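You operate a simulated robot arm through the tools that you are given. There is no shell and no other tool. Be economical: measure what you need, move in short steps, check, and stop when the job is done.

The job below is to be done with a simulated robot arm. You get a single attempt, and the scene is never put back.

## Task
Wind the small loom's cloth band on to the side marks and put the brake back on.
Fine: first push the beater back and stand the loom lever upright; no further than the marks.

It is judged by the outcome, as a careful person would: the job done as asked, and still so three seconds after it is handed in. It fails if anything else is knocked over, pushed out of place, dropped, spilled or broken.

## Robot
A 6-joint arm with a two-finger parallel gripper, fixed in place. Base frame: the origin is at the foot of the arm, x ahead of it, y to its left, z up; the work surface is at about z = 1. Units: cm, degrees, N and s.
With the tool pointing down near the work surface it reaches from about 14 to 58 cm from the base axis. Its first joint turns from -66.0 to 66.0 degrees. Payload 2.1 kg.
Tool frame: the origin (TCP) lies between the finger pads and is the grasp point; the fingertips stand 3 cm ahead of it; z points along the fingers, y is the line along which they close. Largest opening 9.4 cm; finger width 2.8, thickness 1; the body of the gripper, 5 by 9.6 cm, starts 5.5 cm behind the TCP.
Orientation is told as [roll, pitch, yaw] about the base's x, y, z axes, in that order, counted from this pose: with the fingers straight down and closing along the base's y, the tool's x points along the base's -x, its y along +y and its z along -z.

## Interface
- The arm moves only by the tool nudge_tool. Its argument "commands" is a list that holds one entry, the list of rows, each a list of 7 numbers: the shift along the base's x, y, z in cm, then the turn, a rotation vector about the base's x, y, z in degrees, then the finger opening in cm, from 0 to 9.4. In form: [[[x, y, z, ax, ay, az, hand], ...]]. A call has 1 to 8 rows; each row is the pose to reach, as a shift and turn from the pose commanded when the call began. Rows are played at 5 a second. More than 5 cm and 8.6 degrees between two rows, or a gripper value outside its range, and nothing of the call is played. Where a pose cannot be reached the arm comes as near as it can. A force on the tool above 90 N (or 10 N above the force at the start of the call, whichever is more), or a blocked arm, ends the call early, and 0.2 s more pass. The fingers move at their own pace (about 7.2 cm/s each) and stop on an object; they squeeze with about 26 N. The grip force told is the motor's: it shows also when the fingers shut on nothing. Time passes only in rows, and 0.2 s behind the last, so rows that repeat a pose let the fingers close. The reply holds the time, the measured pose of the TCP, the force on the tool along the base axes, the opening and the grip force, in the units named above and with some noise.
- Cameras (640 x 400 px; columns grow to the right, rows downward): "scene" is fixed at [6.99, -38.3, 48.73]; the picture's right is [0.62, -0.78, 0.00], its down [-0.43, -0.34, -0.84] and it looks along [0.66, 0.52, -0.54] (base axes); focal length 217 px, centre (320, 200). "wrist" rides on the gripper at [-3.7, 0, -5.8] in the tool frame; the picture's right is [0.00, -1.00, 0.00], its down [0.97, 0.00, -0.24] and it looks along [0.24, 0.00, 0.97] (tool axes); focal length 218 px, centre (320, 200).
- grab_frame(camera): a new picture of that camera. It takes no simulated time.
- measure_at(camera, pixels): for up to 12 pixels [column, row] of the newest picture of that camera ("zoom" is the newest enlarged one), the place [x, y, z] in the base frame of the surface seen there, good to about 0.2 cm. It takes no simulated time.
- inspect(camera, box): a new picture of the part [left, top, right, bottom] of that camera's present view, enlarged. It takes no simulated time.
- hand_in(): hands the job in; it is judged then, once.

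Work in short steps. Measure before you move; look again where a grasp or a placing could have gone wrong, and mend it. You have 80 turns and 54 pictures in all, those below and enlarged ones among them. Open the gripper and draw the arm clear of the work before you hand the job in, unless the task says otherwise; then end with one line.

The tools are called after ">>>" as name(argument=value, ...) on one line, values as JSON. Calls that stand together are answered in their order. nudge_tool: Moves the arm, as the interface text tells. Its arguments: {"type":"object","properties":{"commands":{"type":"array","items":{"type":"array","items":{"type":"array","items":{"type":"number"}}}}},"required":["commands"]} The other tools are called the same way: grab_frame (camera) takes a picture; measure_at (camera, pixels) gives the place of the surface under pixels of a picture; inspect (camera, box) takes an enlarged picture of a part of a camera's view; hand_in () hands the job in.

At the start:

```text
time_s: 0.0
tcp_pos: [25.8, -6.78, 37.27]
tcp_rot: [0.0, 0.0, -0.1]
contact_force: [-0.3, -0.2, 0.1]
opening: 9.41
grasp_force: 0.1
```

scene: 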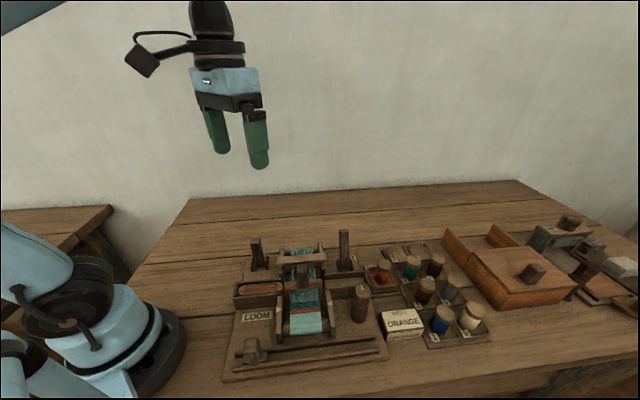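
wrist: 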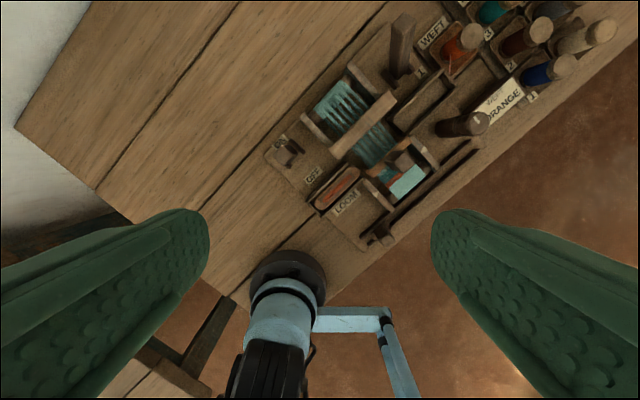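

The loom sits around scene pixels (220-390, 230-380). I enlarge that area in both cameras to identify the parts.

>>> inspect(camera="scene", box=[210, 220, 400, 390])

>>> inspect(camera="wrist", box=[250, 10, 510, 260])

```text
2.35 times, centred on (305, 305) of scene
```

zoom: 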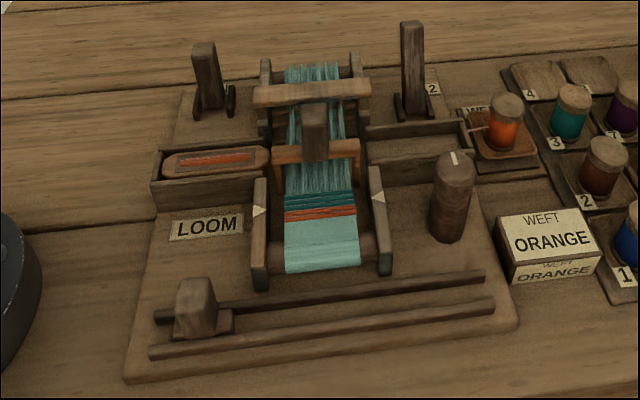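

```text
1.60 times, centred on (380, 135) of wrist
```

zoom: 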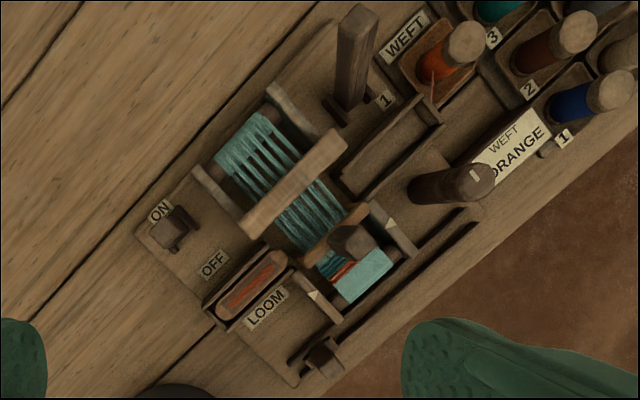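

The second zoom shows the ON/OFF brake at (170,230), the upright lever at (355,60), the beater block at (350,240) and the knob at (450,185). I measure these points.

>>> measure_at(camera="zoom", pixels=[[172, 217], [160, 210], [213, 264], [362, 12], [345, 95], [350, 238], [292, 180], [482, 180], [320, 357], [314, 295], [390, 223], [365, 275]])

>>> measure_at(camera="scene", pixels=[[257, 240], [258, 262], [344, 232], [344, 265], [303, 267], [303, 283], [362, 288], [360, 318], [253, 345], [287, 309], [370, 309], [307, 322]])

```text
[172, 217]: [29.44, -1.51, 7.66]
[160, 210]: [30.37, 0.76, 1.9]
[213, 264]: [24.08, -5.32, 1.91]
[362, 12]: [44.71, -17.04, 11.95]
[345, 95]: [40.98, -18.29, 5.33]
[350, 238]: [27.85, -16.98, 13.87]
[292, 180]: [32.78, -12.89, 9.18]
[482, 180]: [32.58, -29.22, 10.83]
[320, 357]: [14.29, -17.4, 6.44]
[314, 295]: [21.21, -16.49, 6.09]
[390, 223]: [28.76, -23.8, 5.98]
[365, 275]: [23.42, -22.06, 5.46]
```

```text
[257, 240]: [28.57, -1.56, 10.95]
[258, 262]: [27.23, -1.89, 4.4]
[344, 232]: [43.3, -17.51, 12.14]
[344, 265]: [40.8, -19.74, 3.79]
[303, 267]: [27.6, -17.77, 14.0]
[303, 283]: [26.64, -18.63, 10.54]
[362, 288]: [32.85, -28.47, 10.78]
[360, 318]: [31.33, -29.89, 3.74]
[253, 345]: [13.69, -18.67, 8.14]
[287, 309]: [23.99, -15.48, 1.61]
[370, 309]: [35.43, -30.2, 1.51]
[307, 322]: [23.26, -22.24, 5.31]
```

I look closer at both levers and the beater/cloth area from the scene camera.

>>> inspect(camera="scene", box=[230, 222, 300, 282])

>>> inspect(camera="scene", box=[320, 222, 390, 282])

>>> inspect(camera="scene", box=[275, 255, 385, 345])

```text
6.67 times, centred on (265, 252) of scene
```

zoom: 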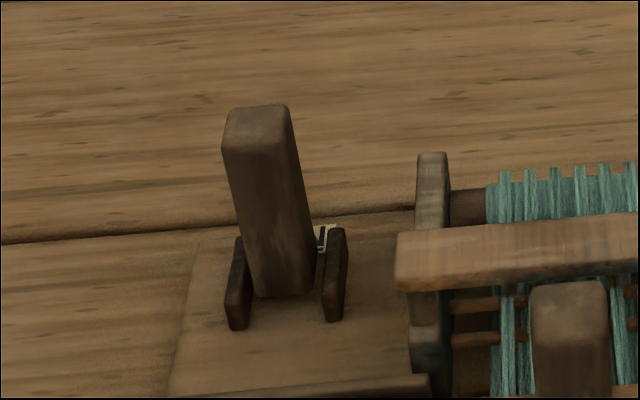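

```text
6.67 times, centred on (355, 252) of scene
```

zoom: 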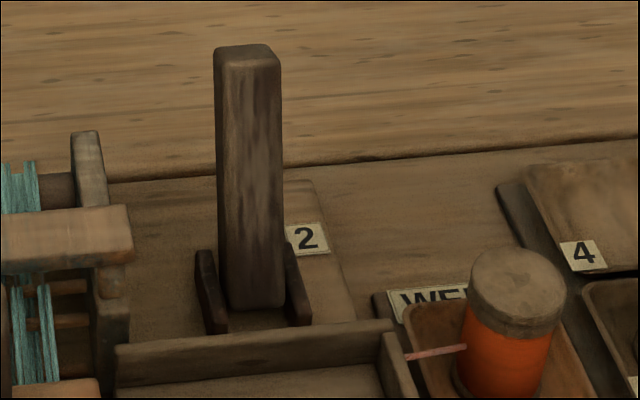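

```text
4.44 times, centred on (330, 300) of scene
```

zoom: 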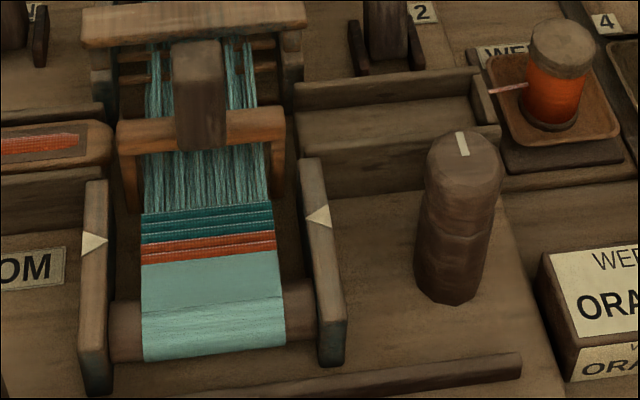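

The beater (block top about (28,-17.3,14)) is forward near the cloth. The right lever leans back towards "2", and the brake leans towards ON. The loom is turned about 45°, so I hover over the beater block with the gripper turned 45° and look.

>>> nudge_tool(commands=[[[0.3, -1.3, -1.5, 0, 0, 5.6, 9.4], [0.5, -2.6, -3.5, 0, 0, 11.2, 9.4], [0.8, -4, -5.5, 0, 0, 16.8, 9.4], [1, -5.3, -7.5, 0, 0, 22.4, 9.4], [1.4, -6.6, -9.5, 0, 0, 28, 7], [1.7, -8, -11.5, 0, 0, 33.6, 6], [2, -9.3, -13.5, 0, 0, 39.2, 5], [2.2, -10.5, -14.5, 0, 0, 44.8, 5]]])

>>> grab_frame(camera="wrist")

```text
time_s: 1.8
tcp_pos: [27.9, -17.13, 22.78]
tcp_rot: [0.0, 0.0, 44.9]
contact_force: [-0.8, 0.7, -0.1]
opening: 4.99
grasp_force: 0.1
```

```text
46 pictures are left
```

wrist: 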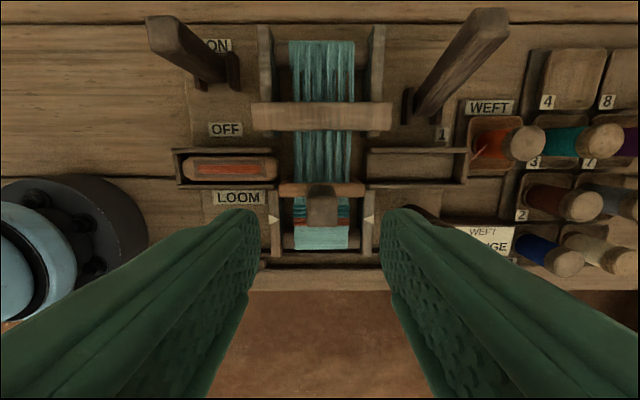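

The view is square with the loom; the beater block is at (323,205). I enlarge and measure it.

>>> inspect(camera="wrist", box=[240, 90, 400, 270])

>>> measure_at(camera="wrist", pixels=[[323, 190], [312, 197], [336, 197], [322, 204], [322, 220], [300, 190], [348, 190], [275, 219], [369, 219], [303, 200], [342, 222], [320, 115]])

>>> measure_at(camera="wrist", pixels=[[160, 20], [195, 55], [222, 80], [485, 12], [500, 35], [450, 80], [425, 115], [440, 134], [225, 130], [214, 45], [420, 215], [230, 168]])

```text
2.22 times, centred on (320, 180) of wrist
```

zoom: 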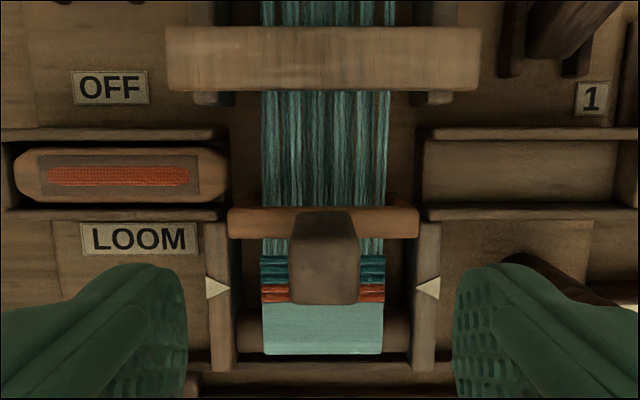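

```text
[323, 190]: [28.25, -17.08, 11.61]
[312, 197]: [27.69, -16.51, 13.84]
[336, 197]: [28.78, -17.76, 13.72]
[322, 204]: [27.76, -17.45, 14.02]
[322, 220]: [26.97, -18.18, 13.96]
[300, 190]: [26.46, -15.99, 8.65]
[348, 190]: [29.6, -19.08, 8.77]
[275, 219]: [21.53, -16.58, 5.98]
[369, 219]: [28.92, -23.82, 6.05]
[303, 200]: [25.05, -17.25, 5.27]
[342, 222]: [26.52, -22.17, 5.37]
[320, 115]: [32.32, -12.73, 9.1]
```

```text
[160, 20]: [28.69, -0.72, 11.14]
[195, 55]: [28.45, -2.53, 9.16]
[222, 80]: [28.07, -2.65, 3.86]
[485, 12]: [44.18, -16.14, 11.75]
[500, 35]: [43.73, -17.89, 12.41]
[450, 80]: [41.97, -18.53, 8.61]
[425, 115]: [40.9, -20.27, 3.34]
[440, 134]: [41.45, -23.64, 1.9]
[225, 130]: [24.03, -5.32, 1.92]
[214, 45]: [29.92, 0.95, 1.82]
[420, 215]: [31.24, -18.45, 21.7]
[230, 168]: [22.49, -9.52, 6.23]
```

The beater block is 1.7 cm wide at u (loom's back direction (0.71,0.71)) about 7.2, top z 14. I close the fingers, go down in front of it, and will push it back.

>>> nudge_tool(commands=[[[-1.2, -1.2, 0, 0, 0, 0, 0], [-2.6, -2.6, -2, 0, 0, 0, 0], [-2.6, -2.6, -5, 0, 0, 0, 0], [-2.6, -2.6, -8, 0, 0, 0, 0], [-2.6, -2.6, -10, 0, 0, 0, 0], [-2.0, -2.0, -10, 0, 0, 0, 0], [-1.4, -1.4, -10, 0, 0, 0, 0]]])

>>> grab_frame(camera="scene")

```text
time_s: 3.4
tcp_pos: [26.67, -18.45, 12.78]
tcp_rot: [0.0, -0.1, 44.8]
contact_force: [-0.4, -0.6, 0.1]
opening: 0.01
grasp_force: 25.4
```

```text
44 pictures are left
```

scene: 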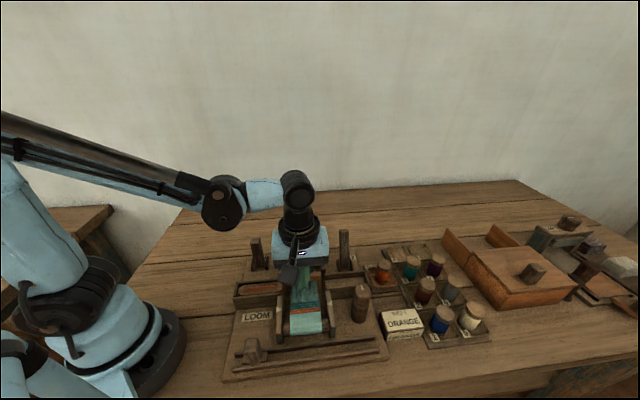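

No force yet at u≈5.8, so the beater is probably starting to move. I push further back in small steps.

>>> nudge_tool(commands=[[[0.4, 0.4, 0, 0, 0, 0, 0], [0.8, 0.8, 0, 0, 0, 0, 0], [1.2, 1.2, 0, 0, 0, 0, 0], [1.6, 1.6, 0, 0, 0, 0, 0]]])

>>> inspect(camera="scene", box=[230, 210, 390, 350])

>>> grab_frame(camera="wrist")

```text
time_s: 4.4
tcp_pos: [28.26, -16.84, 12.73]
tcp_rot: [0.0, 0.0, 44.7]
contact_force: [-1.5, 0.9, 0.8]
opening: 0.0
grasp_force: 26.3
```

```text
2.86 times, centred on (310, 280) of scene
```

zoom: 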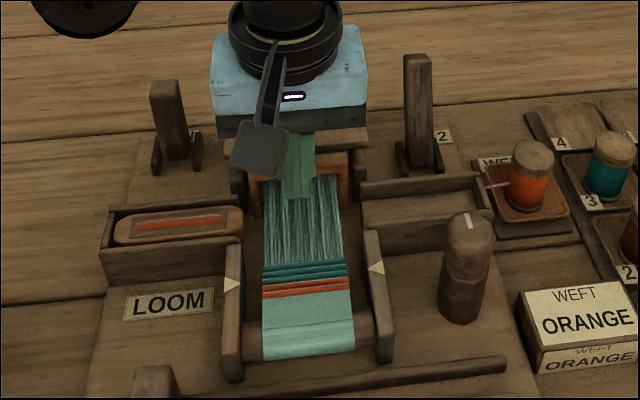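

```text
42 pictures are left
```

wrist: 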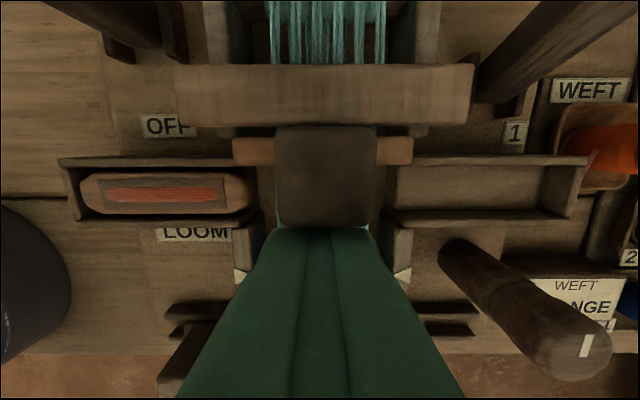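

The beater slides back with the fingers. I keep pushing until it meets its stop.

>>> nudge_tool(commands=[[[0.3, 0.3, 0, 0, 0, 0, 0], [0.6, 0.6, 0, 0, 0, 0, 0], [0.9, 0.9, 0, 0, 0, 0, 0], [1.2, 1.2, 0, 0, 0, 0, 0]]])

>>> grab_frame(camera="wrist")

```text
time_s: 5.4
tcp_pos: [28.43, -16.63, 12.72]
tcp_rot: [0.2, 2.2, 43.9]
contact_force: [-12.8, -8.0, 3.9]
opening: 0.0
grasp_force: 26.0
stopped in row 4: the force on the tool passed its limit (the readings are from after the stop); the commanded pose is now the measured one
```

```text
41 pictures are left
```

wrist: 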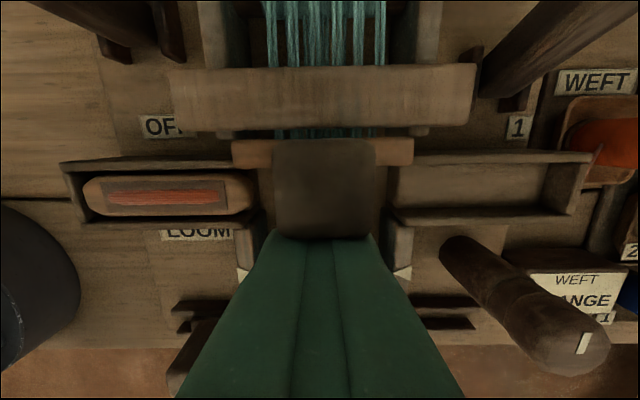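

The stop is felt (about 15 N) and the beater is back against it. I back off, rise, straighten the tool and go beside the right lever for a look.

>>> nudge_tool(commands=[[[-0.5, -0.5, 0, 1.4, -1.7, 1.0, 0], [-0.5, -0.5, 3, 1.4, -1.7, 1.0, 0], [-0.5, -0.5, 7, 1.4, -1.7, 1.0, 0], [2, -1.5, 10, 1.4, -1.7, 1.0, 2], [5, -2.5, 11, 1.4, -1.7, 1.0, 4], [8, -3.5, 11, 1.4, -1.7, 1.0, 5]]])

>>> grab_frame(camera="wrist")

>>> inspect(camera="scene", box=[230, 210, 390, 350])

```text
time_s: 6.8
tcp_pos: [36.63, -19.94, 23.89]
tcp_rot: [0.0, -0.4, 44.9]
contact_force: [0.8, 0.8, 0.7]
opening: 4.98
grasp_force: 0.1
```

```text
40 pictures are left
```

wrist: 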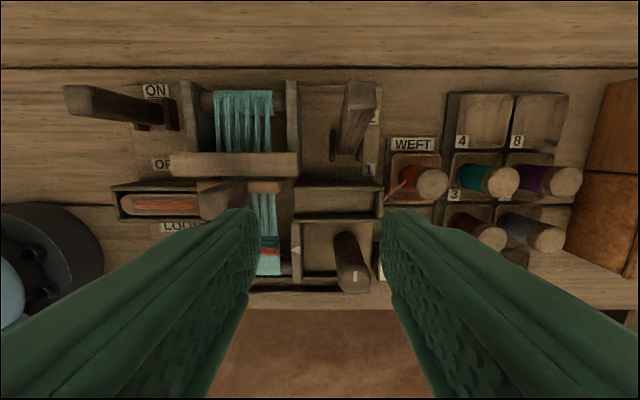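

```text
2.86 times, centred on (310, 280) of scene
```

zoom: 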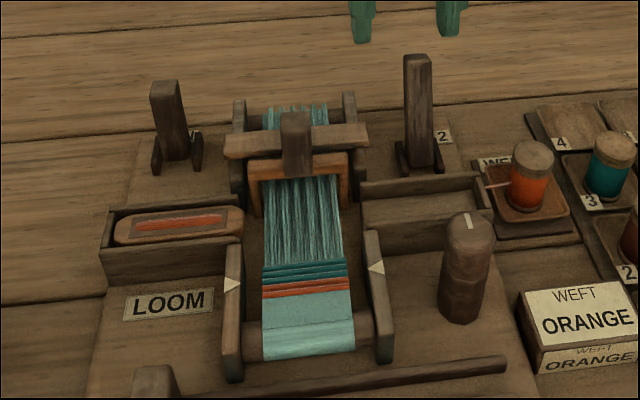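

The beater stands back near the heddle bar. The right lever in the wrist picture runs from about (342,155) to its top at (360,95); I enlarge and measure it.

>>> inspect(camera="wrist", box=[290, 60, 410, 190])

>>> measure_at(camera="wrist", pixels=[[360, 86], [360, 97], [360, 108], [348, 97], [373, 97], [356, 120], [350, 140], [347, 150], [369, 170], [374, 118], [362, 150], [333, 150]])

```text
3.08 times, centred on (350, 125) of wrist
```

zoom: 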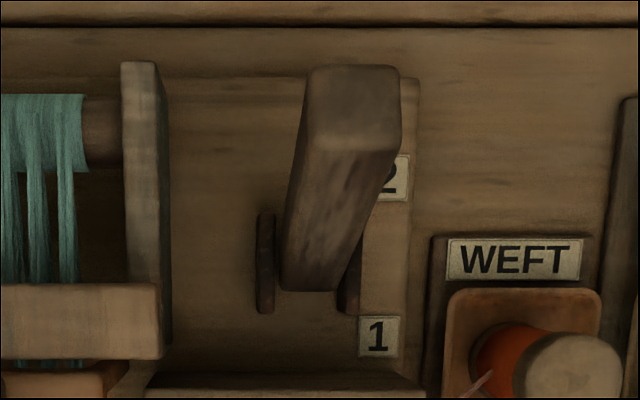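

```text
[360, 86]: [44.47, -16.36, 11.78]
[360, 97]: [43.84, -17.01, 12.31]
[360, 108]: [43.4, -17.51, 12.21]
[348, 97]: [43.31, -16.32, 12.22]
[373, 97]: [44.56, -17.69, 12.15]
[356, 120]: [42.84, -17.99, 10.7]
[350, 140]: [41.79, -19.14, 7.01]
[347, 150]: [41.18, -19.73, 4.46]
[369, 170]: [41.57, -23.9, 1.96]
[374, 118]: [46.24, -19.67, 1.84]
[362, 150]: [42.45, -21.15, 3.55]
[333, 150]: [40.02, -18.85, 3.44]
```

The lever leans back about 21°, pivot near u 15.6, z 3, with "1" and "2" symmetric about it. I tilt the tool 21° to line up with the lever and stop 8 cm short along its axis.

>>> nudge_tool(commands=[[[2.5, 1.2, 0, -4, 4, 0, 5], [5, 2.5, 0, -8, 8, 0, 5], [7.5, 3.8, -2, -12, 12, 0, 5], [8.89, 4.6, -5, -15.1, 15.1, 0, 5], [8.89, 4.6, -5.95, -15.1, 15.1, 0, 5]]])

>>> grab_frame(camera="wrist")

```text
time_s: 8.0
tcp_pos: [45.42, -15.3, 17.85]
tcp_rot: [0.1, 21.0, 45.2]
contact_force: [-0.2, 0.5, 0.6]
opening: 5.0
grasp_force: 0.0
```

```text
37 pictures are left
```

wrist: 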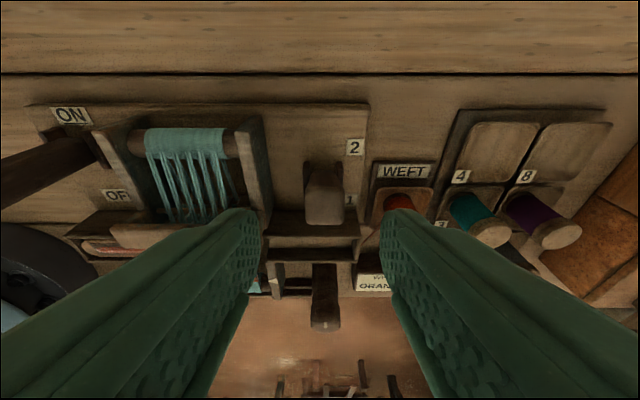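

The lever is seen end-on at (325,195), centred between the fingers. I descend along its axis and close.

>>> nudge_tool(commands=[[[-0.68, -0.68, -2.5, 0, 0, 0, 5], [-1.35, -1.35, -5, 0, 0, 0, 5], [-2.0, -2.0, -7.4, 0, 0, 0, 5], [-2.0, -2.0, -7.4, 0, 0, 0, 3], [-2.0, -2.0, -7.4, 0, 0, 0, 1], [-2.0, -2.0, -7.4, 0, 0, 0, 1]]])

>>> inspect(camera="scene", box=[280, 180, 420, 300])

```text
time_s: 9.4
tcp_pos: [43.46, -17.49, 10.43]
tcp_rot: [-0.4, 20.9, 44.9]
contact_force: [25.0, -24.2, -4.7]
opening: 2.45
grasp_force: 44.6
```

```text
3.33 times, centred on (350, 240) of scene
```

zoom: 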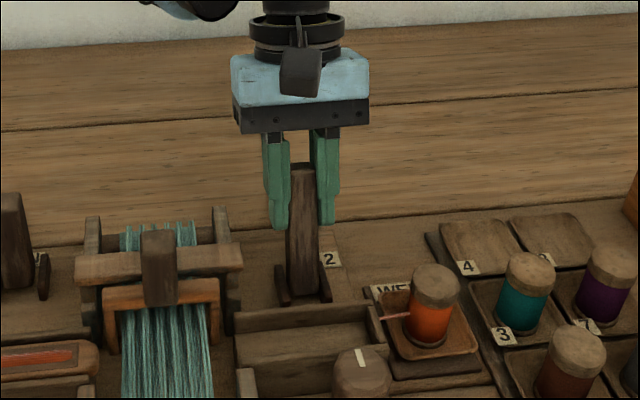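

The right finger touches first (25 N pushed towards +v, opening 2.45), so the gripper is off-centre. I open, shift about 0.35 cm to +v, and close again.

>>> nudge_tool(commands=[[[0, 0, 0, 0, 0, 0, 4], [0.25, -0.25, 0, 0, 0, 0, 4], [0.25, -0.25, 0, 0, 0, 0, 2], [0.25, -0.25, 0, 0, 0, 0, 1], [0.25, -0.25, 0, 0, 0, 0, 1]]])

```text
time_s: 10.6
tcp_pos: [43.63, -17.5, 10.3]
tcp_rot: [0.3, 21.1, 45.3]
contact_force: [-22.8, 18.9, -1.4]
opening: 2.42
grasp_force: 45.1
```

The force reversed with the same opening, so the lever is 2.4 cm wide and the centre lies halfway. I shift back half and check the force.

>>> nudge_tool(commands=[[[-0.12, 0.12, 0, 0, 0, 0, 1], [-0.12, 0.12, 0, 0, 0, 0, 1]]])

```text
time_s: 11.2
tcp_pos: [43.53, -17.56, 10.36]
tcp_rot: [0.1, 21.0, 45.0]
contact_force: [-14.5, 12.5, -12.4]
opening: 2.42
grasp_force: 44.9
```

Still some side force, so I correct a bit more and swing the lever forward the first 7° along its arc.

>>> nudge_tool(commands=[[[-0.08, 0.08, 0, 0, 0, 0, 1], [-0.39, -0.23, 0.15, 2.5, -2.5, 0, 1], [-0.69, -0.53, 0.28, 4.95, -4.95, 0, 1], [-0.69, -0.53, 0.28, 4.95, -4.95, 0, 1]]])

```text
time_s: 12.2
tcp_pos: [42.89, -18.26, 10.7]
tcp_rot: [-0.2, 14.0, 45.0]
contact_force: [10.8, -15.5, -31.8]
opening: 2.42
grasp_force: 45.0
```

The swing works (tilt 14°); the lever pulls down 32 N, so I lower the arc by about 0.2 cm and swing 7° more.

>>> nudge_tool(commands=[[[0.04, -0.04, -0.2, 0, 0, 0, 1], [-0.3, -0.37, -0.1, 2.5, -2.5, 0, 1], [-0.63, -0.7, -0.03, 4.95, -4.95, 0, 1], [-0.63, -0.7, -0.03, 4.95, -4.95, 0, 1]]])

>>> inspect(camera="scene", box=[280, 180, 420, 300])

```text
time_s: 13.2
tcp_pos: [42.28, -18.77, 10.79]
tcp_rot: [-0.1, 7.1, 44.9]
contact_force: [13.6, -17.1, 33.5]
opening: 2.43
grasp_force: 45.0
```

```text
3.33 times, centred on (350, 240) of scene
```

zoom: 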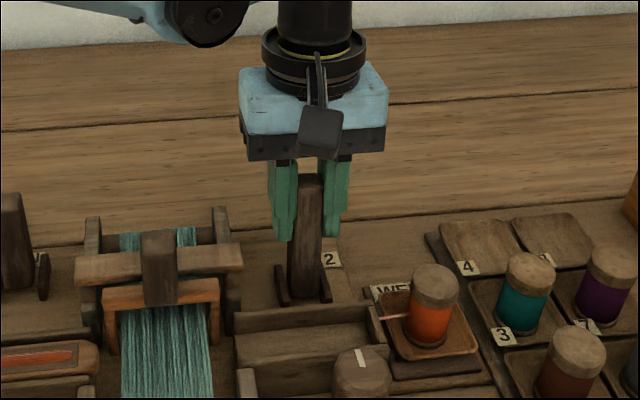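

The lever follows well. The last 7° brings it upright; I raise slightly to relieve the 33 N upward force.

>>> nudge_tool(commands=[[[0.03, -0.03, 0.12, 0, 0, 0, 1], [-0.31, -0.37, 0.16, 2.5, -2.5, 0, 1], [-0.65, -0.71, 0.18, 5.0, -5.0, 0, 1], [-0.65, -0.71, 0.18, 5.0, -5.0, 0, 1]]])

>>> inspect(camera="scene", box=[280, 180, 420, 300])

```text
time_s: 14.2
tcp_pos: [41.58, -19.47, 10.83]
tcp_rot: [0.0, -0.1, 45.0]
contact_force: [-2.1, -8.3, -15.9]
opening: 2.42
grasp_force: 44.5
```

```text
3.33 times, centred on (350, 240) of scene
```

zoom: 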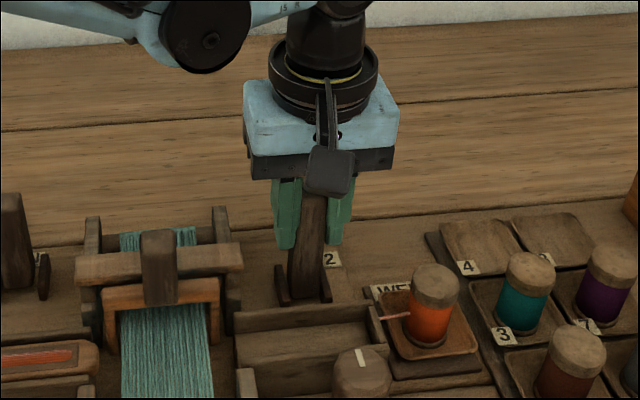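

The tool is vertical again at u≈15.6. I open, rise clear and measure the lever's faces.

>>> nudge_tool(commands=[[[0, 0, 0, 0, 0, 0, 5], [0, 0, 0, 0, 0, 0, 5], [0, 0, 4, 0, 0, 0, 5], [0, 0, 8, 0, 0, 0, 5], [-2, 2, 11, 0, 0, 0, 5], [-5, 3, 12, 0, 0, 0, 5]]])

>>> grab_frame(camera="wrist")

>>> inspect(camera="scene", box=[230, 210, 390, 350])

```text
time_s: 15.6
tcp_pos: [36.5, -16.5, 23.11]
tcp_rot: [0.0, 0.0, 45.1]
contact_force: [0.2, 0.2, 0.4]
opening: 4.96
grasp_force: 0.0
```

```text
33 pictures are left
```

wrist: 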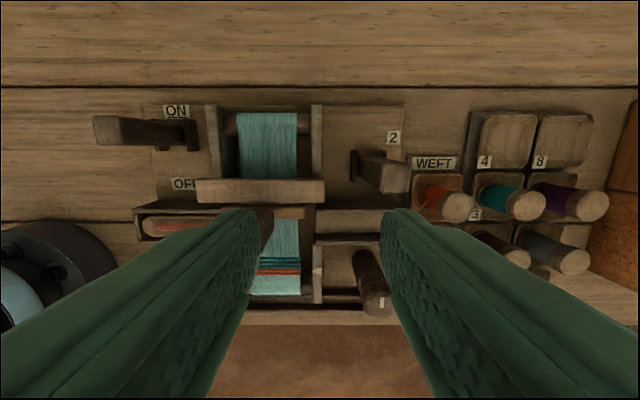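

```text
2.86 times, centred on (310, 280) of scene
```

zoom: 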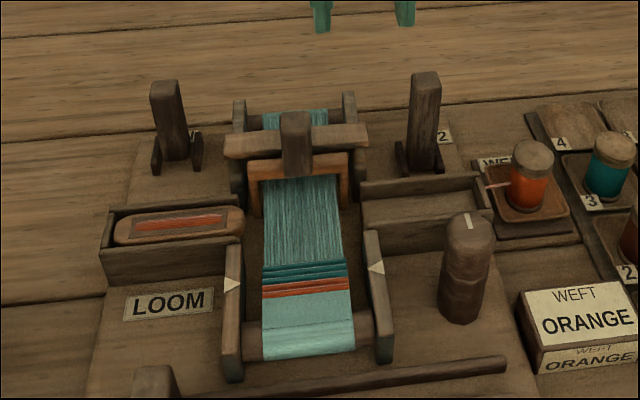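

The warp threads have levelled (shed closed), so the lever is upright. Now I measure the lever's top and the brake lever at (95-200, 120-145).

>>> measure_at(camera="wrist", pixels=[[396, 170], [396, 185], [370, 180], [360, 183], [105, 130], [125, 140], [160, 145], [180, 148], [150, 125], [110, 118], [176, 110], [184, 184]])

>>> inspect(camera="wrist", box=[80, 90, 240, 200])

```text
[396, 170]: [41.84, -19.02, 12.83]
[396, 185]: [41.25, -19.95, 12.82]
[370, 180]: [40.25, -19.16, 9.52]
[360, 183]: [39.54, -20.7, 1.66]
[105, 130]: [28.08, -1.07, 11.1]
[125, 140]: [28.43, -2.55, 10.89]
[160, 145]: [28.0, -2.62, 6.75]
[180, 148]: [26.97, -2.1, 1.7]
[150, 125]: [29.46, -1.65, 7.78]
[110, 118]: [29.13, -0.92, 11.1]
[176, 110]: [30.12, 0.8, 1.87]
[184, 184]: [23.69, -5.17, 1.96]
```

```text
3.64 times, centred on (160, 145) of wrist
```

zoom: 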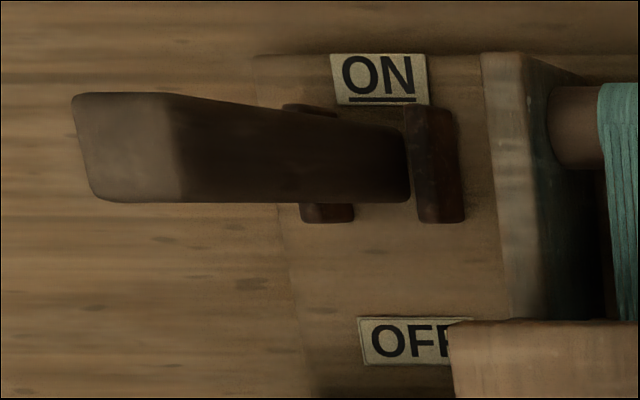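

The brake lever appears nearly upright, slightly towards ON. I hover over it to measure its angle properly.

>>> nudge_tool(commands=[[[-2, 3.8, 0, 0, 0, 0, 5], [-4, 7.6, 0, 0, 0, 0, 5], [-6, 11.4, 0, 0, 0, 0, 5], [-8, 15.1, -1, 0, 0, 0, 5], [-8, 15.1, -3, 0, 0, 0, 5]]])

>>> grab_frame(camera="wrist")

```text
time_s: 16.8
tcp_pos: [28.81, -1.61, 19.82]
tcp_rot: [0.0, -0.1, 45.0]
contact_force: [0.6, -0.1, 0.2]
opening: 4.99
grasp_force: 0.1
```

```text
30 pictures are left
```

wrist: 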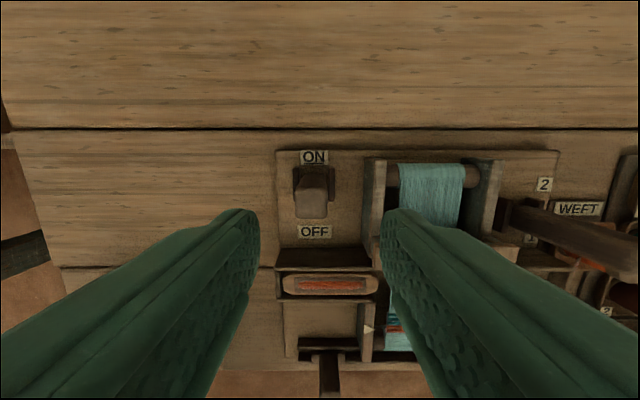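

>>> inspect(camera="wrist", box=[270, 140, 360, 240])

>>> measure_at(camera="wrist", pixels=[[312, 195], [312, 214], [296, 205], [325, 205], [312, 170], [312, 182], [313, 157], [314, 232], [296, 180], [330, 175]])

```text
4.00 times, centred on (315, 190) of wrist
```

zoom: 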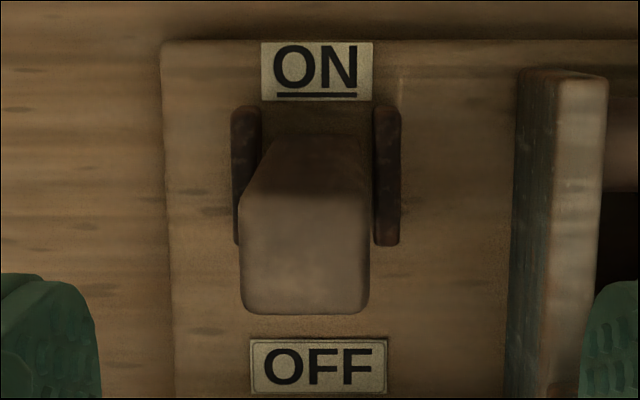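

```text
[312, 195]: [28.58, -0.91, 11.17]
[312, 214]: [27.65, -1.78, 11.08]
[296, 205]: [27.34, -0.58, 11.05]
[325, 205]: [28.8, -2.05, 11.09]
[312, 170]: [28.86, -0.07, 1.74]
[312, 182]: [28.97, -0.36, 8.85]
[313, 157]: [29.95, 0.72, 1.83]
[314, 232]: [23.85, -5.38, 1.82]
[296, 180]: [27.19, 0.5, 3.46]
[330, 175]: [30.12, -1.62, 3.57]
```

The brake lever is essentially upright over its pivot (u≈19.2), with OFF in front of it: so ON is upright and OFF leans forward. I close the fingers and go down behind it, then push gently towards OFF.

>>> nudge_tool(commands=[[[0.8, 1.3, 0, 0, 0, 0, 2], [1.67, 2.67, 0, 0, 0, 0, 0], [1.67, 2.67, -3, 0, 0, 0, 0], [1.67, 2.67, -6, 0, 0, 0, 0], [1.67, 2.67, -9.3, 0, 0, 0, 0], [1.1, 2.1, -9.3, 0, 0, 0, 0], [0.7, 1.7, -9.3, 0, 0, 0, 0]]])

```text
time_s: 18.4
tcp_pos: [29.39, 0.39, 10.54]
tcp_rot: [-0.1, 0.0, 45.1]
contact_force: [0.9, 0.0, -0.9]
opening: 0.01
grasp_force: 26.1
```

At u≈21.1 there's little force; I push on about 2 cm and look.

>>> nudge_tool(commands=[[[-0.4, -0.4, 0, 0, 0, 0, 0], [-0.8, -0.8, 0, 0, 0, 0, 0], [-1.2, -1.2, 0, 0, 0, 0, 0], [-1.6, -1.6, 0, 0, 0, 0, 0]]])

>>> inspect(camera="scene", box=[210, 190, 350, 310])

```text
time_s: 19.4
tcp_pos: [27.59, -1.22, 10.67]
tcp_rot: [-0.1, 0.0, 45.1]
contact_force: [0.6, 0.1, -0.5]
opening: 0.0
grasp_force: 25.6
```

```text
3.33 times, centred on (280, 250) of scene
```

zoom: 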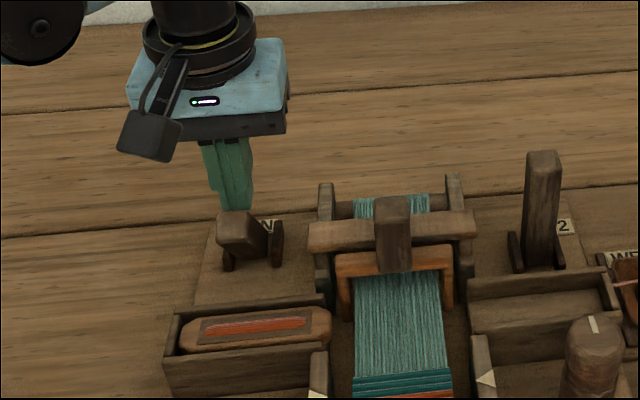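

The brake lever has swung well forward towards OFF. I push a little more to find its stop.

>>> nudge_tool(commands=[[[-0.3, -0.3, -0.5, 0, 0, 0, 0], [-0.6, -0.6, -1.0, 0, 0, 0, 0], [-0.9, -0.9, -1.0, 0, 0, 0, 0]]])

>>> inspect(camera="scene", box=[210, 190, 350, 310])

```text
time_s: 20.2
tcp_pos: [27.41, -1.63, 9.7]
tcp_rot: [0.0, -1.6, 45.4]
contact_force: [45.5, 50.8, 54.1]
opening: 0.0
grasp_force: 26.3
```

```text
3.33 times, centred on (280, 250) of scene
```

zoom: 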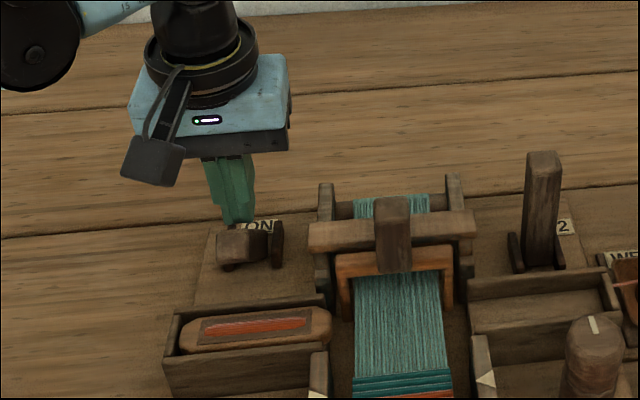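

Firm stop (about 80 N): the brake is OFF. I back away, rise and head for the knob.

>>> nudge_tool(commands=[[[0.8, 0.8, 0.3, 0, 0, 0, 0], [0.8, 0.8, 4.5, 0, 0, 0, 0], [0.8, 0.8, 9, 0, 0, 0, 0], [1, -3, 12, 0, 0, 0, 2], [2, -7.5, 13, 0, 0, 0, 4], [2.5, -12, 13, 0, 0, 0, 5], [3, -16.5, 13, 0, 0, 0, 5], [4, -21, 13, 0, 0, 0, 5]]])

>>> nudge_tool(commands=[[[0.5, -3, -1, 0, 0, 0, 5], [0.7, -5.7, -2.5, 0, 0, 0, 5]]])

>>> grab_frame(camera="wrist")

```text
time_s: 22.0
tcp_pos: [30.83, -23.29, 22.76]
tcp_rot: [0.0, 0.1, 45.1]
contact_force: [0.0, -0.2, -0.1]
opening: 5.01
grasp_force: 0.1
```

```text
time_s: 22.6
tcp_pos: [31.66, -28.78, 20.34]
tcp_rot: [0.0, 0.0, 45.1]
contact_force: [-0.8, -0.1, -0.4]
opening: 5.0
grasp_force: 0.0
```

```text
26 pictures are left
```

wrist: 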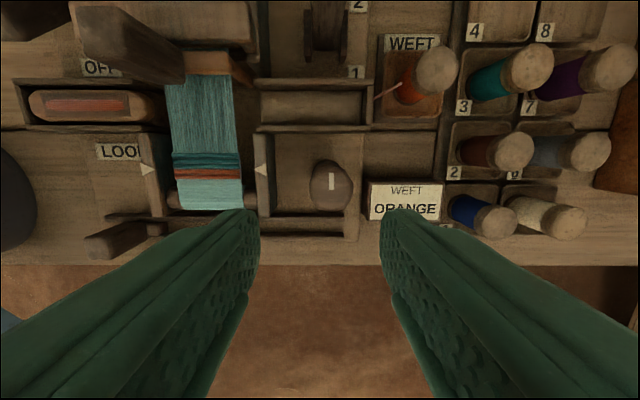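

Now a clear view of knob (331,185), marks (147,169), (261,169) and the cloth. I enlarge and measure.

>>> inspect(camera="wrist", box=[130, 110, 370, 230])

>>> measure_at(camera="wrist", pixels=[[331, 181], [331, 174], [331, 200], [314, 185], [347, 185], [147, 169], [261, 169], [205, 153], [205, 160], [205, 169], [205, 180], [206, 195]])

```text
2.67 times, centred on (250, 170) of wrist
```

zoom: 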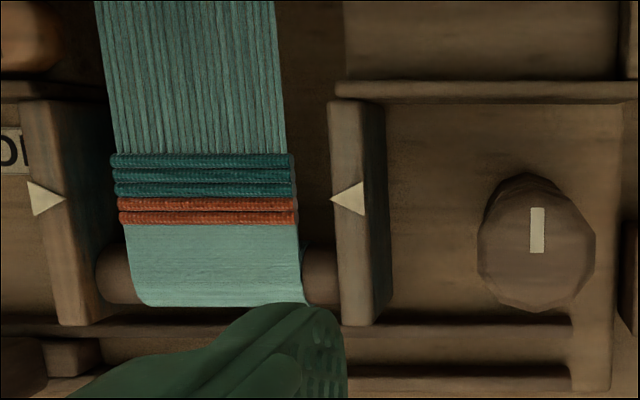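

```text
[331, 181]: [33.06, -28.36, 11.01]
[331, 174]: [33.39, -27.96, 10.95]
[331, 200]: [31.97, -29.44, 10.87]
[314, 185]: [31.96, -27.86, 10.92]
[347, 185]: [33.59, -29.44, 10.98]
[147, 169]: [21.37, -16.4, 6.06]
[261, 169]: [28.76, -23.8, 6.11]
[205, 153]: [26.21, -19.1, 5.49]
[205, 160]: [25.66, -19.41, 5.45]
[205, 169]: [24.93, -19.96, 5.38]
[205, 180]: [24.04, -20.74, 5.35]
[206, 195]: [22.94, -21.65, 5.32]
```

The fell (upper edge of the teal weft) is at u≈5.0 and the marks at u≈3.5, so about 1.5 cm of winding is needed. I pin down the knob's top edge.

>>> measure_at(camera="wrist", pixels=[[330, 162], [330, 166], [330, 170], [331, 205], [331, 209], [312, 193], [310, 190], [350, 193], [352, 190], [205, 151], [205, 154], [205, 149]])

>>> inspect(camera="wrist", box=[295, 150, 370, 220])

```text
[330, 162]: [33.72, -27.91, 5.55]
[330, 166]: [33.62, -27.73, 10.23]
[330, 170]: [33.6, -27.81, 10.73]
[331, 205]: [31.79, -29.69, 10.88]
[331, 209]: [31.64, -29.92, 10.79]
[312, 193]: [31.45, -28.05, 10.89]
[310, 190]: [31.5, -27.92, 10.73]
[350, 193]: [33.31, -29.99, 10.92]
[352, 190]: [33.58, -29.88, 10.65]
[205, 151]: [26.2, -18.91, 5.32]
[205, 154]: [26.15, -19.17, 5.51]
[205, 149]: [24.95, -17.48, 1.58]
```

```text
5.71 times, centred on (332, 185) of wrist
```

zoom: 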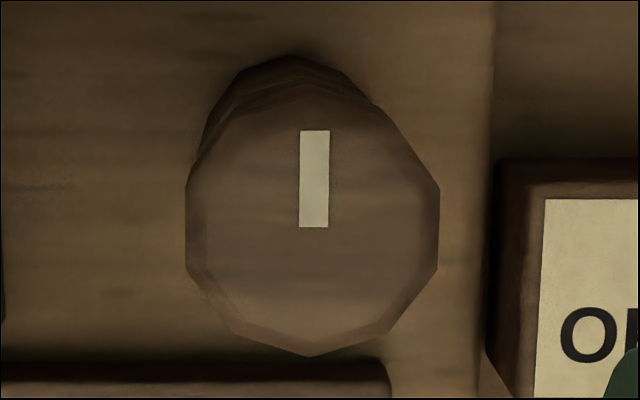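

Knob centre is about (32.62,-28.81), diameter 2.9, top z 10.9. I descend over it and close on it.

>>> nudge_tool(commands=[[[0.5, 0, -2, 0, 0, 0, 5], [0.96, -0.03, -5, 0, 0, 0, 5], [0.96, -0.03, -8, 0, 0, 0, 5], [0.96, -0.03, -10.8, 0, 0, 0, 5], [0.96, -0.03, -10.8, 0, 0, 0, 3.5], [0.96, -0.03, -10.8, 0, 0, 0, 2], [0.96, -0.03, -10.8, 0, 0, 0, 2]]])

>>> inspect(camera="scene", box=[260, 220, 430, 350])

```text
time_s: 24.2
tcp_pos: [32.6, -28.85, 9.41]
tcp_rot: [0.0, 0.0, 44.9]
contact_force: [11.8, -9.7, -12.5]
opening: 3.36
grasp_force: 44.8
```

```text
3.08 times, centred on (345, 285) of scene
```

zoom: 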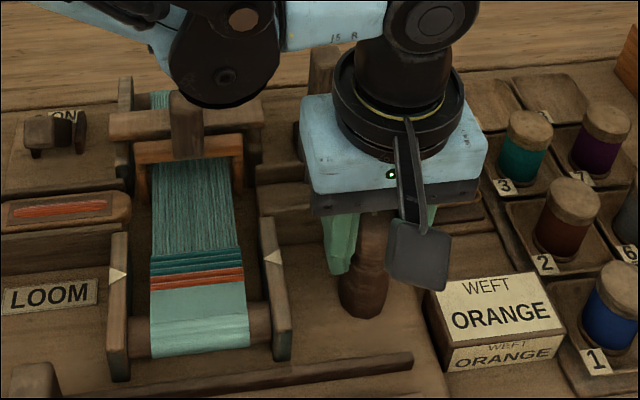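

The grip is firm (3.36 cm) and the scene camera still sees cloth and marks. I try a small counterclockwise turn of 16°.

>>> nudge_tool(commands=[[[0, 0, 0, 0, 0, 4, 2], [0, 0, 0, 0, 0, 8, 2], [0, 0, 0, 0, 0, 12, 2], [0, 0, 0, 0, 0, 16, 2]]])

>>> inspect(camera="scene", box=[260, 220, 430, 350])

```text
time_s: 25.2
tcp_pos: [32.66, -28.85, 9.3]
tcp_rot: [-0.2, 0.0, 61.2]
contact_force: [15.9, -17.1, 6.5]
opening: 3.3
grasp_force: 44.8
```

```text
3.08 times, centred on (345, 285) of scene
```

zoom: 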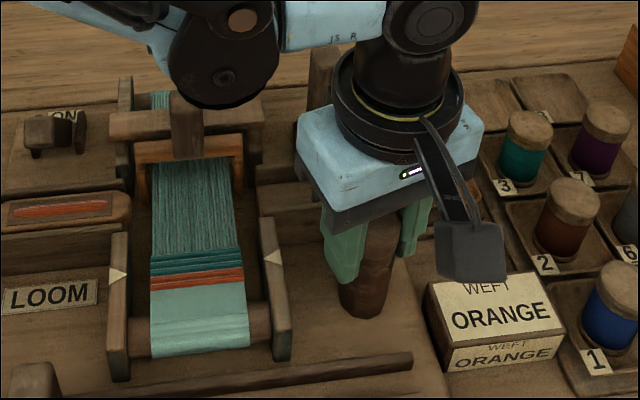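

The cloth hasn't visibly moved (fell still at zoom y≈256). I turn clockwise: back 16° and about 20° beyond.

>>> nudge_tool(commands=[[[0, 0, 0, 0, 0, -5, 2], [0, 0, 0, 0, 0, -10, 2], [0, 0, 0, 0, 0, -15, 2], [0, 0, 0, 0, 0, -20, 2], [0, 0, 0, 0, 0, -25, 2], [0, 0, 0, 0, 0, -30, 2], [0, 0, 0, 0, 0, -36, 2]]])

>>> inspect(camera="scene", box=[260, 220, 430, 350])

```text
time_s: 26.8
tcp_pos: [32.32, -29.11, 9.24]
tcp_rot: [-0.1, 0.1, 24.9]
contact_force: [3.0, -24.0, 1.3]
opening: 3.36
grasp_force: 44.7
```

```text
3.08 times, centred on (345, 285) of scene
```

zoom: 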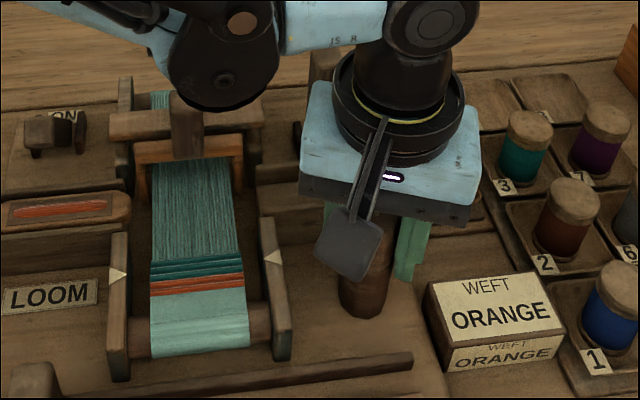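

Clockwise winds the cloth forward: the fell moved from y≈253 to ≈259. I measure its position.

>>> measure_at(camera="zoom", pixels=[[195, 250], [195, 255], [195, 258], [195, 261], [195, 270], [195, 279], [195, 284], [195, 288], [195, 292], [118, 276], [273, 258]])

>>> inspect(camera="scene", box=[285, 280, 355, 330])

```text
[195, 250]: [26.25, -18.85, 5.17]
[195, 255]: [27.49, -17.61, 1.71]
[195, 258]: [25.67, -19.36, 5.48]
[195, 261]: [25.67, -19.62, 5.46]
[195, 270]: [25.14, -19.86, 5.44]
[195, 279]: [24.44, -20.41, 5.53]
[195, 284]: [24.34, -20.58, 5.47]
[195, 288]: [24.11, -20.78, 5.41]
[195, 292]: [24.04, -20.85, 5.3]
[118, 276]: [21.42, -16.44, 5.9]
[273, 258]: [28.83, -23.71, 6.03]
```

```text
8.00 times, centred on (320, 305) of scene
```

zoom: 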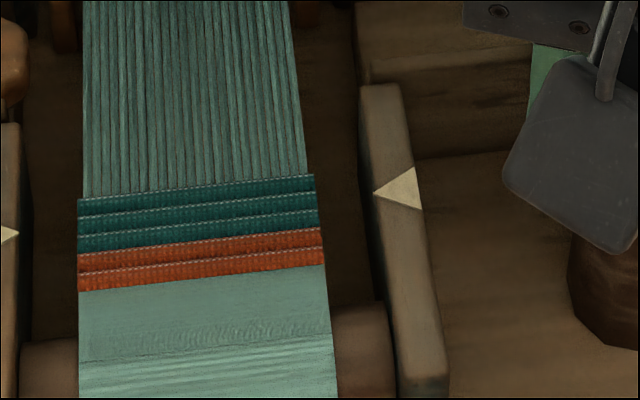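

Fell now at u≈4.46, about 0.95 cm to go. I turn another 18° clockwise and re-measure.

>>> nudge_tool(commands=[[[0, 0, 0, 0, 0, -4.5, 2], [0, 0, 0, 0, 0, -9, 2], [0, 0, 0, 0, 0, -13.5, 2], [0, 0, 0, 0, 0, -18, 2], [0, 0, 0, 0, 0, -18, 2]]])

>>> inspect(camera="scene", box=[285, 280, 355, 330])

>>> measure_at(camera="zoom", pixels=[[100, 200], [100, 208], [200, 180], [200, 188], [200, 196], [200, 204], [300, 176], [300, 184], [300, 192], [10, 234], [400, 187]])

```text
time_s: 28.0
tcp_pos: [32.44, -29.14, 9.28]
tcp_rot: [-0.2, 0.0, 7.1]
contact_force: [7.0, -25.3, -4.4]
opening: 3.35
grasp_force: 44.7
```

```text
8.00 times, centred on (320, 305) of scene
```

zoom: 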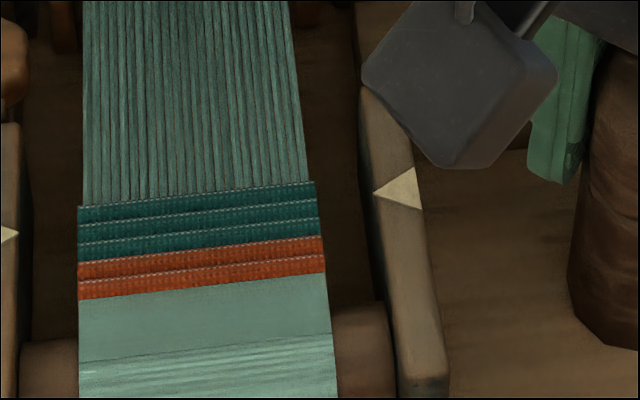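

```text
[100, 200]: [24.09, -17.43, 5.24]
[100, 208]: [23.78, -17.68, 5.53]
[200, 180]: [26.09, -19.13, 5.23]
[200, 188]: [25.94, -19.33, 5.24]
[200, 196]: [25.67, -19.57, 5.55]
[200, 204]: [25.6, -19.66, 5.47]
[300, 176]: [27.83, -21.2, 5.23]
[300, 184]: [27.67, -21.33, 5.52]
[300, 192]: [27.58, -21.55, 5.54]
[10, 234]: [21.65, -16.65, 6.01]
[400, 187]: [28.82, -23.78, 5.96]
```

18° gave about 0.25 cm; roughly 0.95 cm (≈70°) remains. I open, recentre slightly, swing the hand back +68° and regrip.

>>> nudge_tool(commands=[[[0, 0, 0, 0, 0, 0, 5.2], [-0.1, -0.2, 0, 0, 0, 0, 5.2], [-0.1, -0.2, 0, 0, 0, 8.5, 5.2], [-0.1, -0.2, 0, 0, 0, 17, 5.2], [-0.1, -0.2, 0, 0, 0, 25.5, 5.2], [-0.1, -0.2, 0, 0, 0, 34, 5.2], [-0.1, -0.2, 0, 0, 0, 42.5, 5.2], [-0.1, -0.2, 0, 0, 0, 51, 5.2]]])

>>> nudge_tool(commands=[[[0, 0, 0, 0, 0, 8.5, 5.2], [0, 0, 0, 0, 0, 17, 5.2], [0, 0, 0, 0, 0, 17, 3.5], [0, 0, 0, 0, 0, 17, 2], [0, 0, 0, 0, 0, 17, 2]]])

>>> inspect(camera="scene", box=[285, 280, 355, 330])

```text
time_s: 29.8
tcp_pos: [32.45, -29.0, 9.29]
tcp_rot: [0.0, 0.0, 58.2]
contact_force: [0.0, 0.0, -0.5]
opening: 5.22
grasp_force: 0.0
```

```text
time_s: 31.0
tcp_pos: [32.48, -29.15, 9.27]
tcp_rot: [-0.2, -0.1, 75.1]
contact_force: [21.6, -9.7, -4.8]
opening: 3.36
grasp_force: 45.3
```

```text
8.00 times, centred on (320, 305) of scene
```

zoom: 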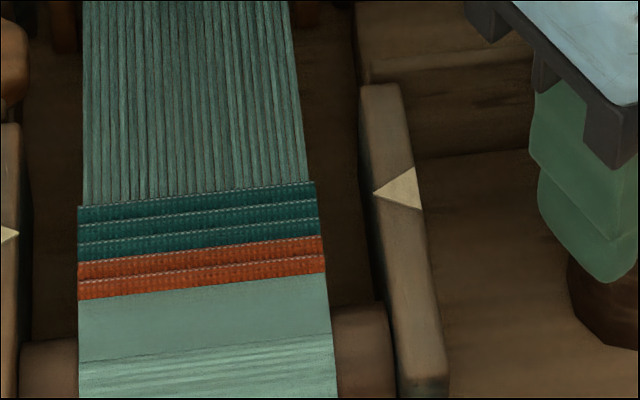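

The cloth stayed put. I turn 40° clockwise and check.

>>> nudge_tool(commands=[[[0.1, -0.05, 0, 0, 0, -5, 2], [0.1, -0.1, 0, 0, 0, -10, 2], [0.1, -0.1, 0, 0, 0, -16, 2], [0.1, -0.1, 0, 0, 0, -22, 2], [0.1, -0.1, 0, 0, 0, -28, 2], [0.1, -0.1, 0, 0, 0, -34, 2], [0.1, -0.1, 0, 0, 0, -40, 2], [0.1, -0.1, 0, 0, 0, -40, 2]]])

>>> inspect(camera="scene", box=[285, 280, 355, 330])

>>> measure_at(camera="zoom", pixels=[[100, 212], [100, 220], [100, 228], [200, 200], [200, 206], [200, 212], [200, 218], [300, 188], [300, 196], [300, 204], [10, 234], [400, 187]])

```text
time_s: 32.8
tcp_pos: [32.33, -29.09, 9.37]
tcp_rot: [0.4, 0.0, 35.0]
contact_force: [-15.3, 21.1, -3.2]
opening: 3.47
grasp_force: 12.8
```

```text
8.00 times, centred on (320, 305) of scene
```

zoom: 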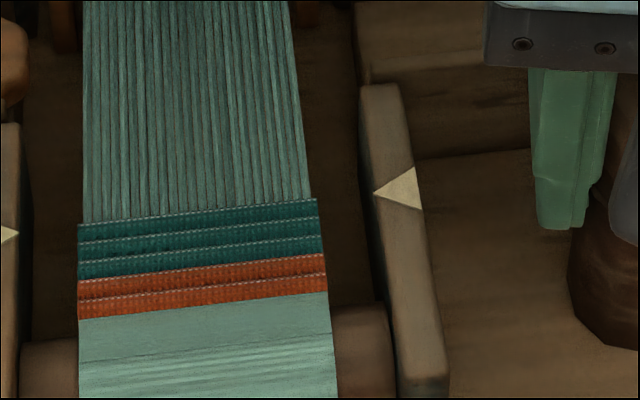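

```text
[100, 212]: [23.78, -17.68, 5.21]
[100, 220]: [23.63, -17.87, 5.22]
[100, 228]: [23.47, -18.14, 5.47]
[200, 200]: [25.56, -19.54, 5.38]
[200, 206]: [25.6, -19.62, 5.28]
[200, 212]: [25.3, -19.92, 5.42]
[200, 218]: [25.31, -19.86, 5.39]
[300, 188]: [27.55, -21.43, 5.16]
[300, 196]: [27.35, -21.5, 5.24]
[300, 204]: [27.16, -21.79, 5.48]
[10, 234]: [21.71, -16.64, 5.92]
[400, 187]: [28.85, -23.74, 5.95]
```

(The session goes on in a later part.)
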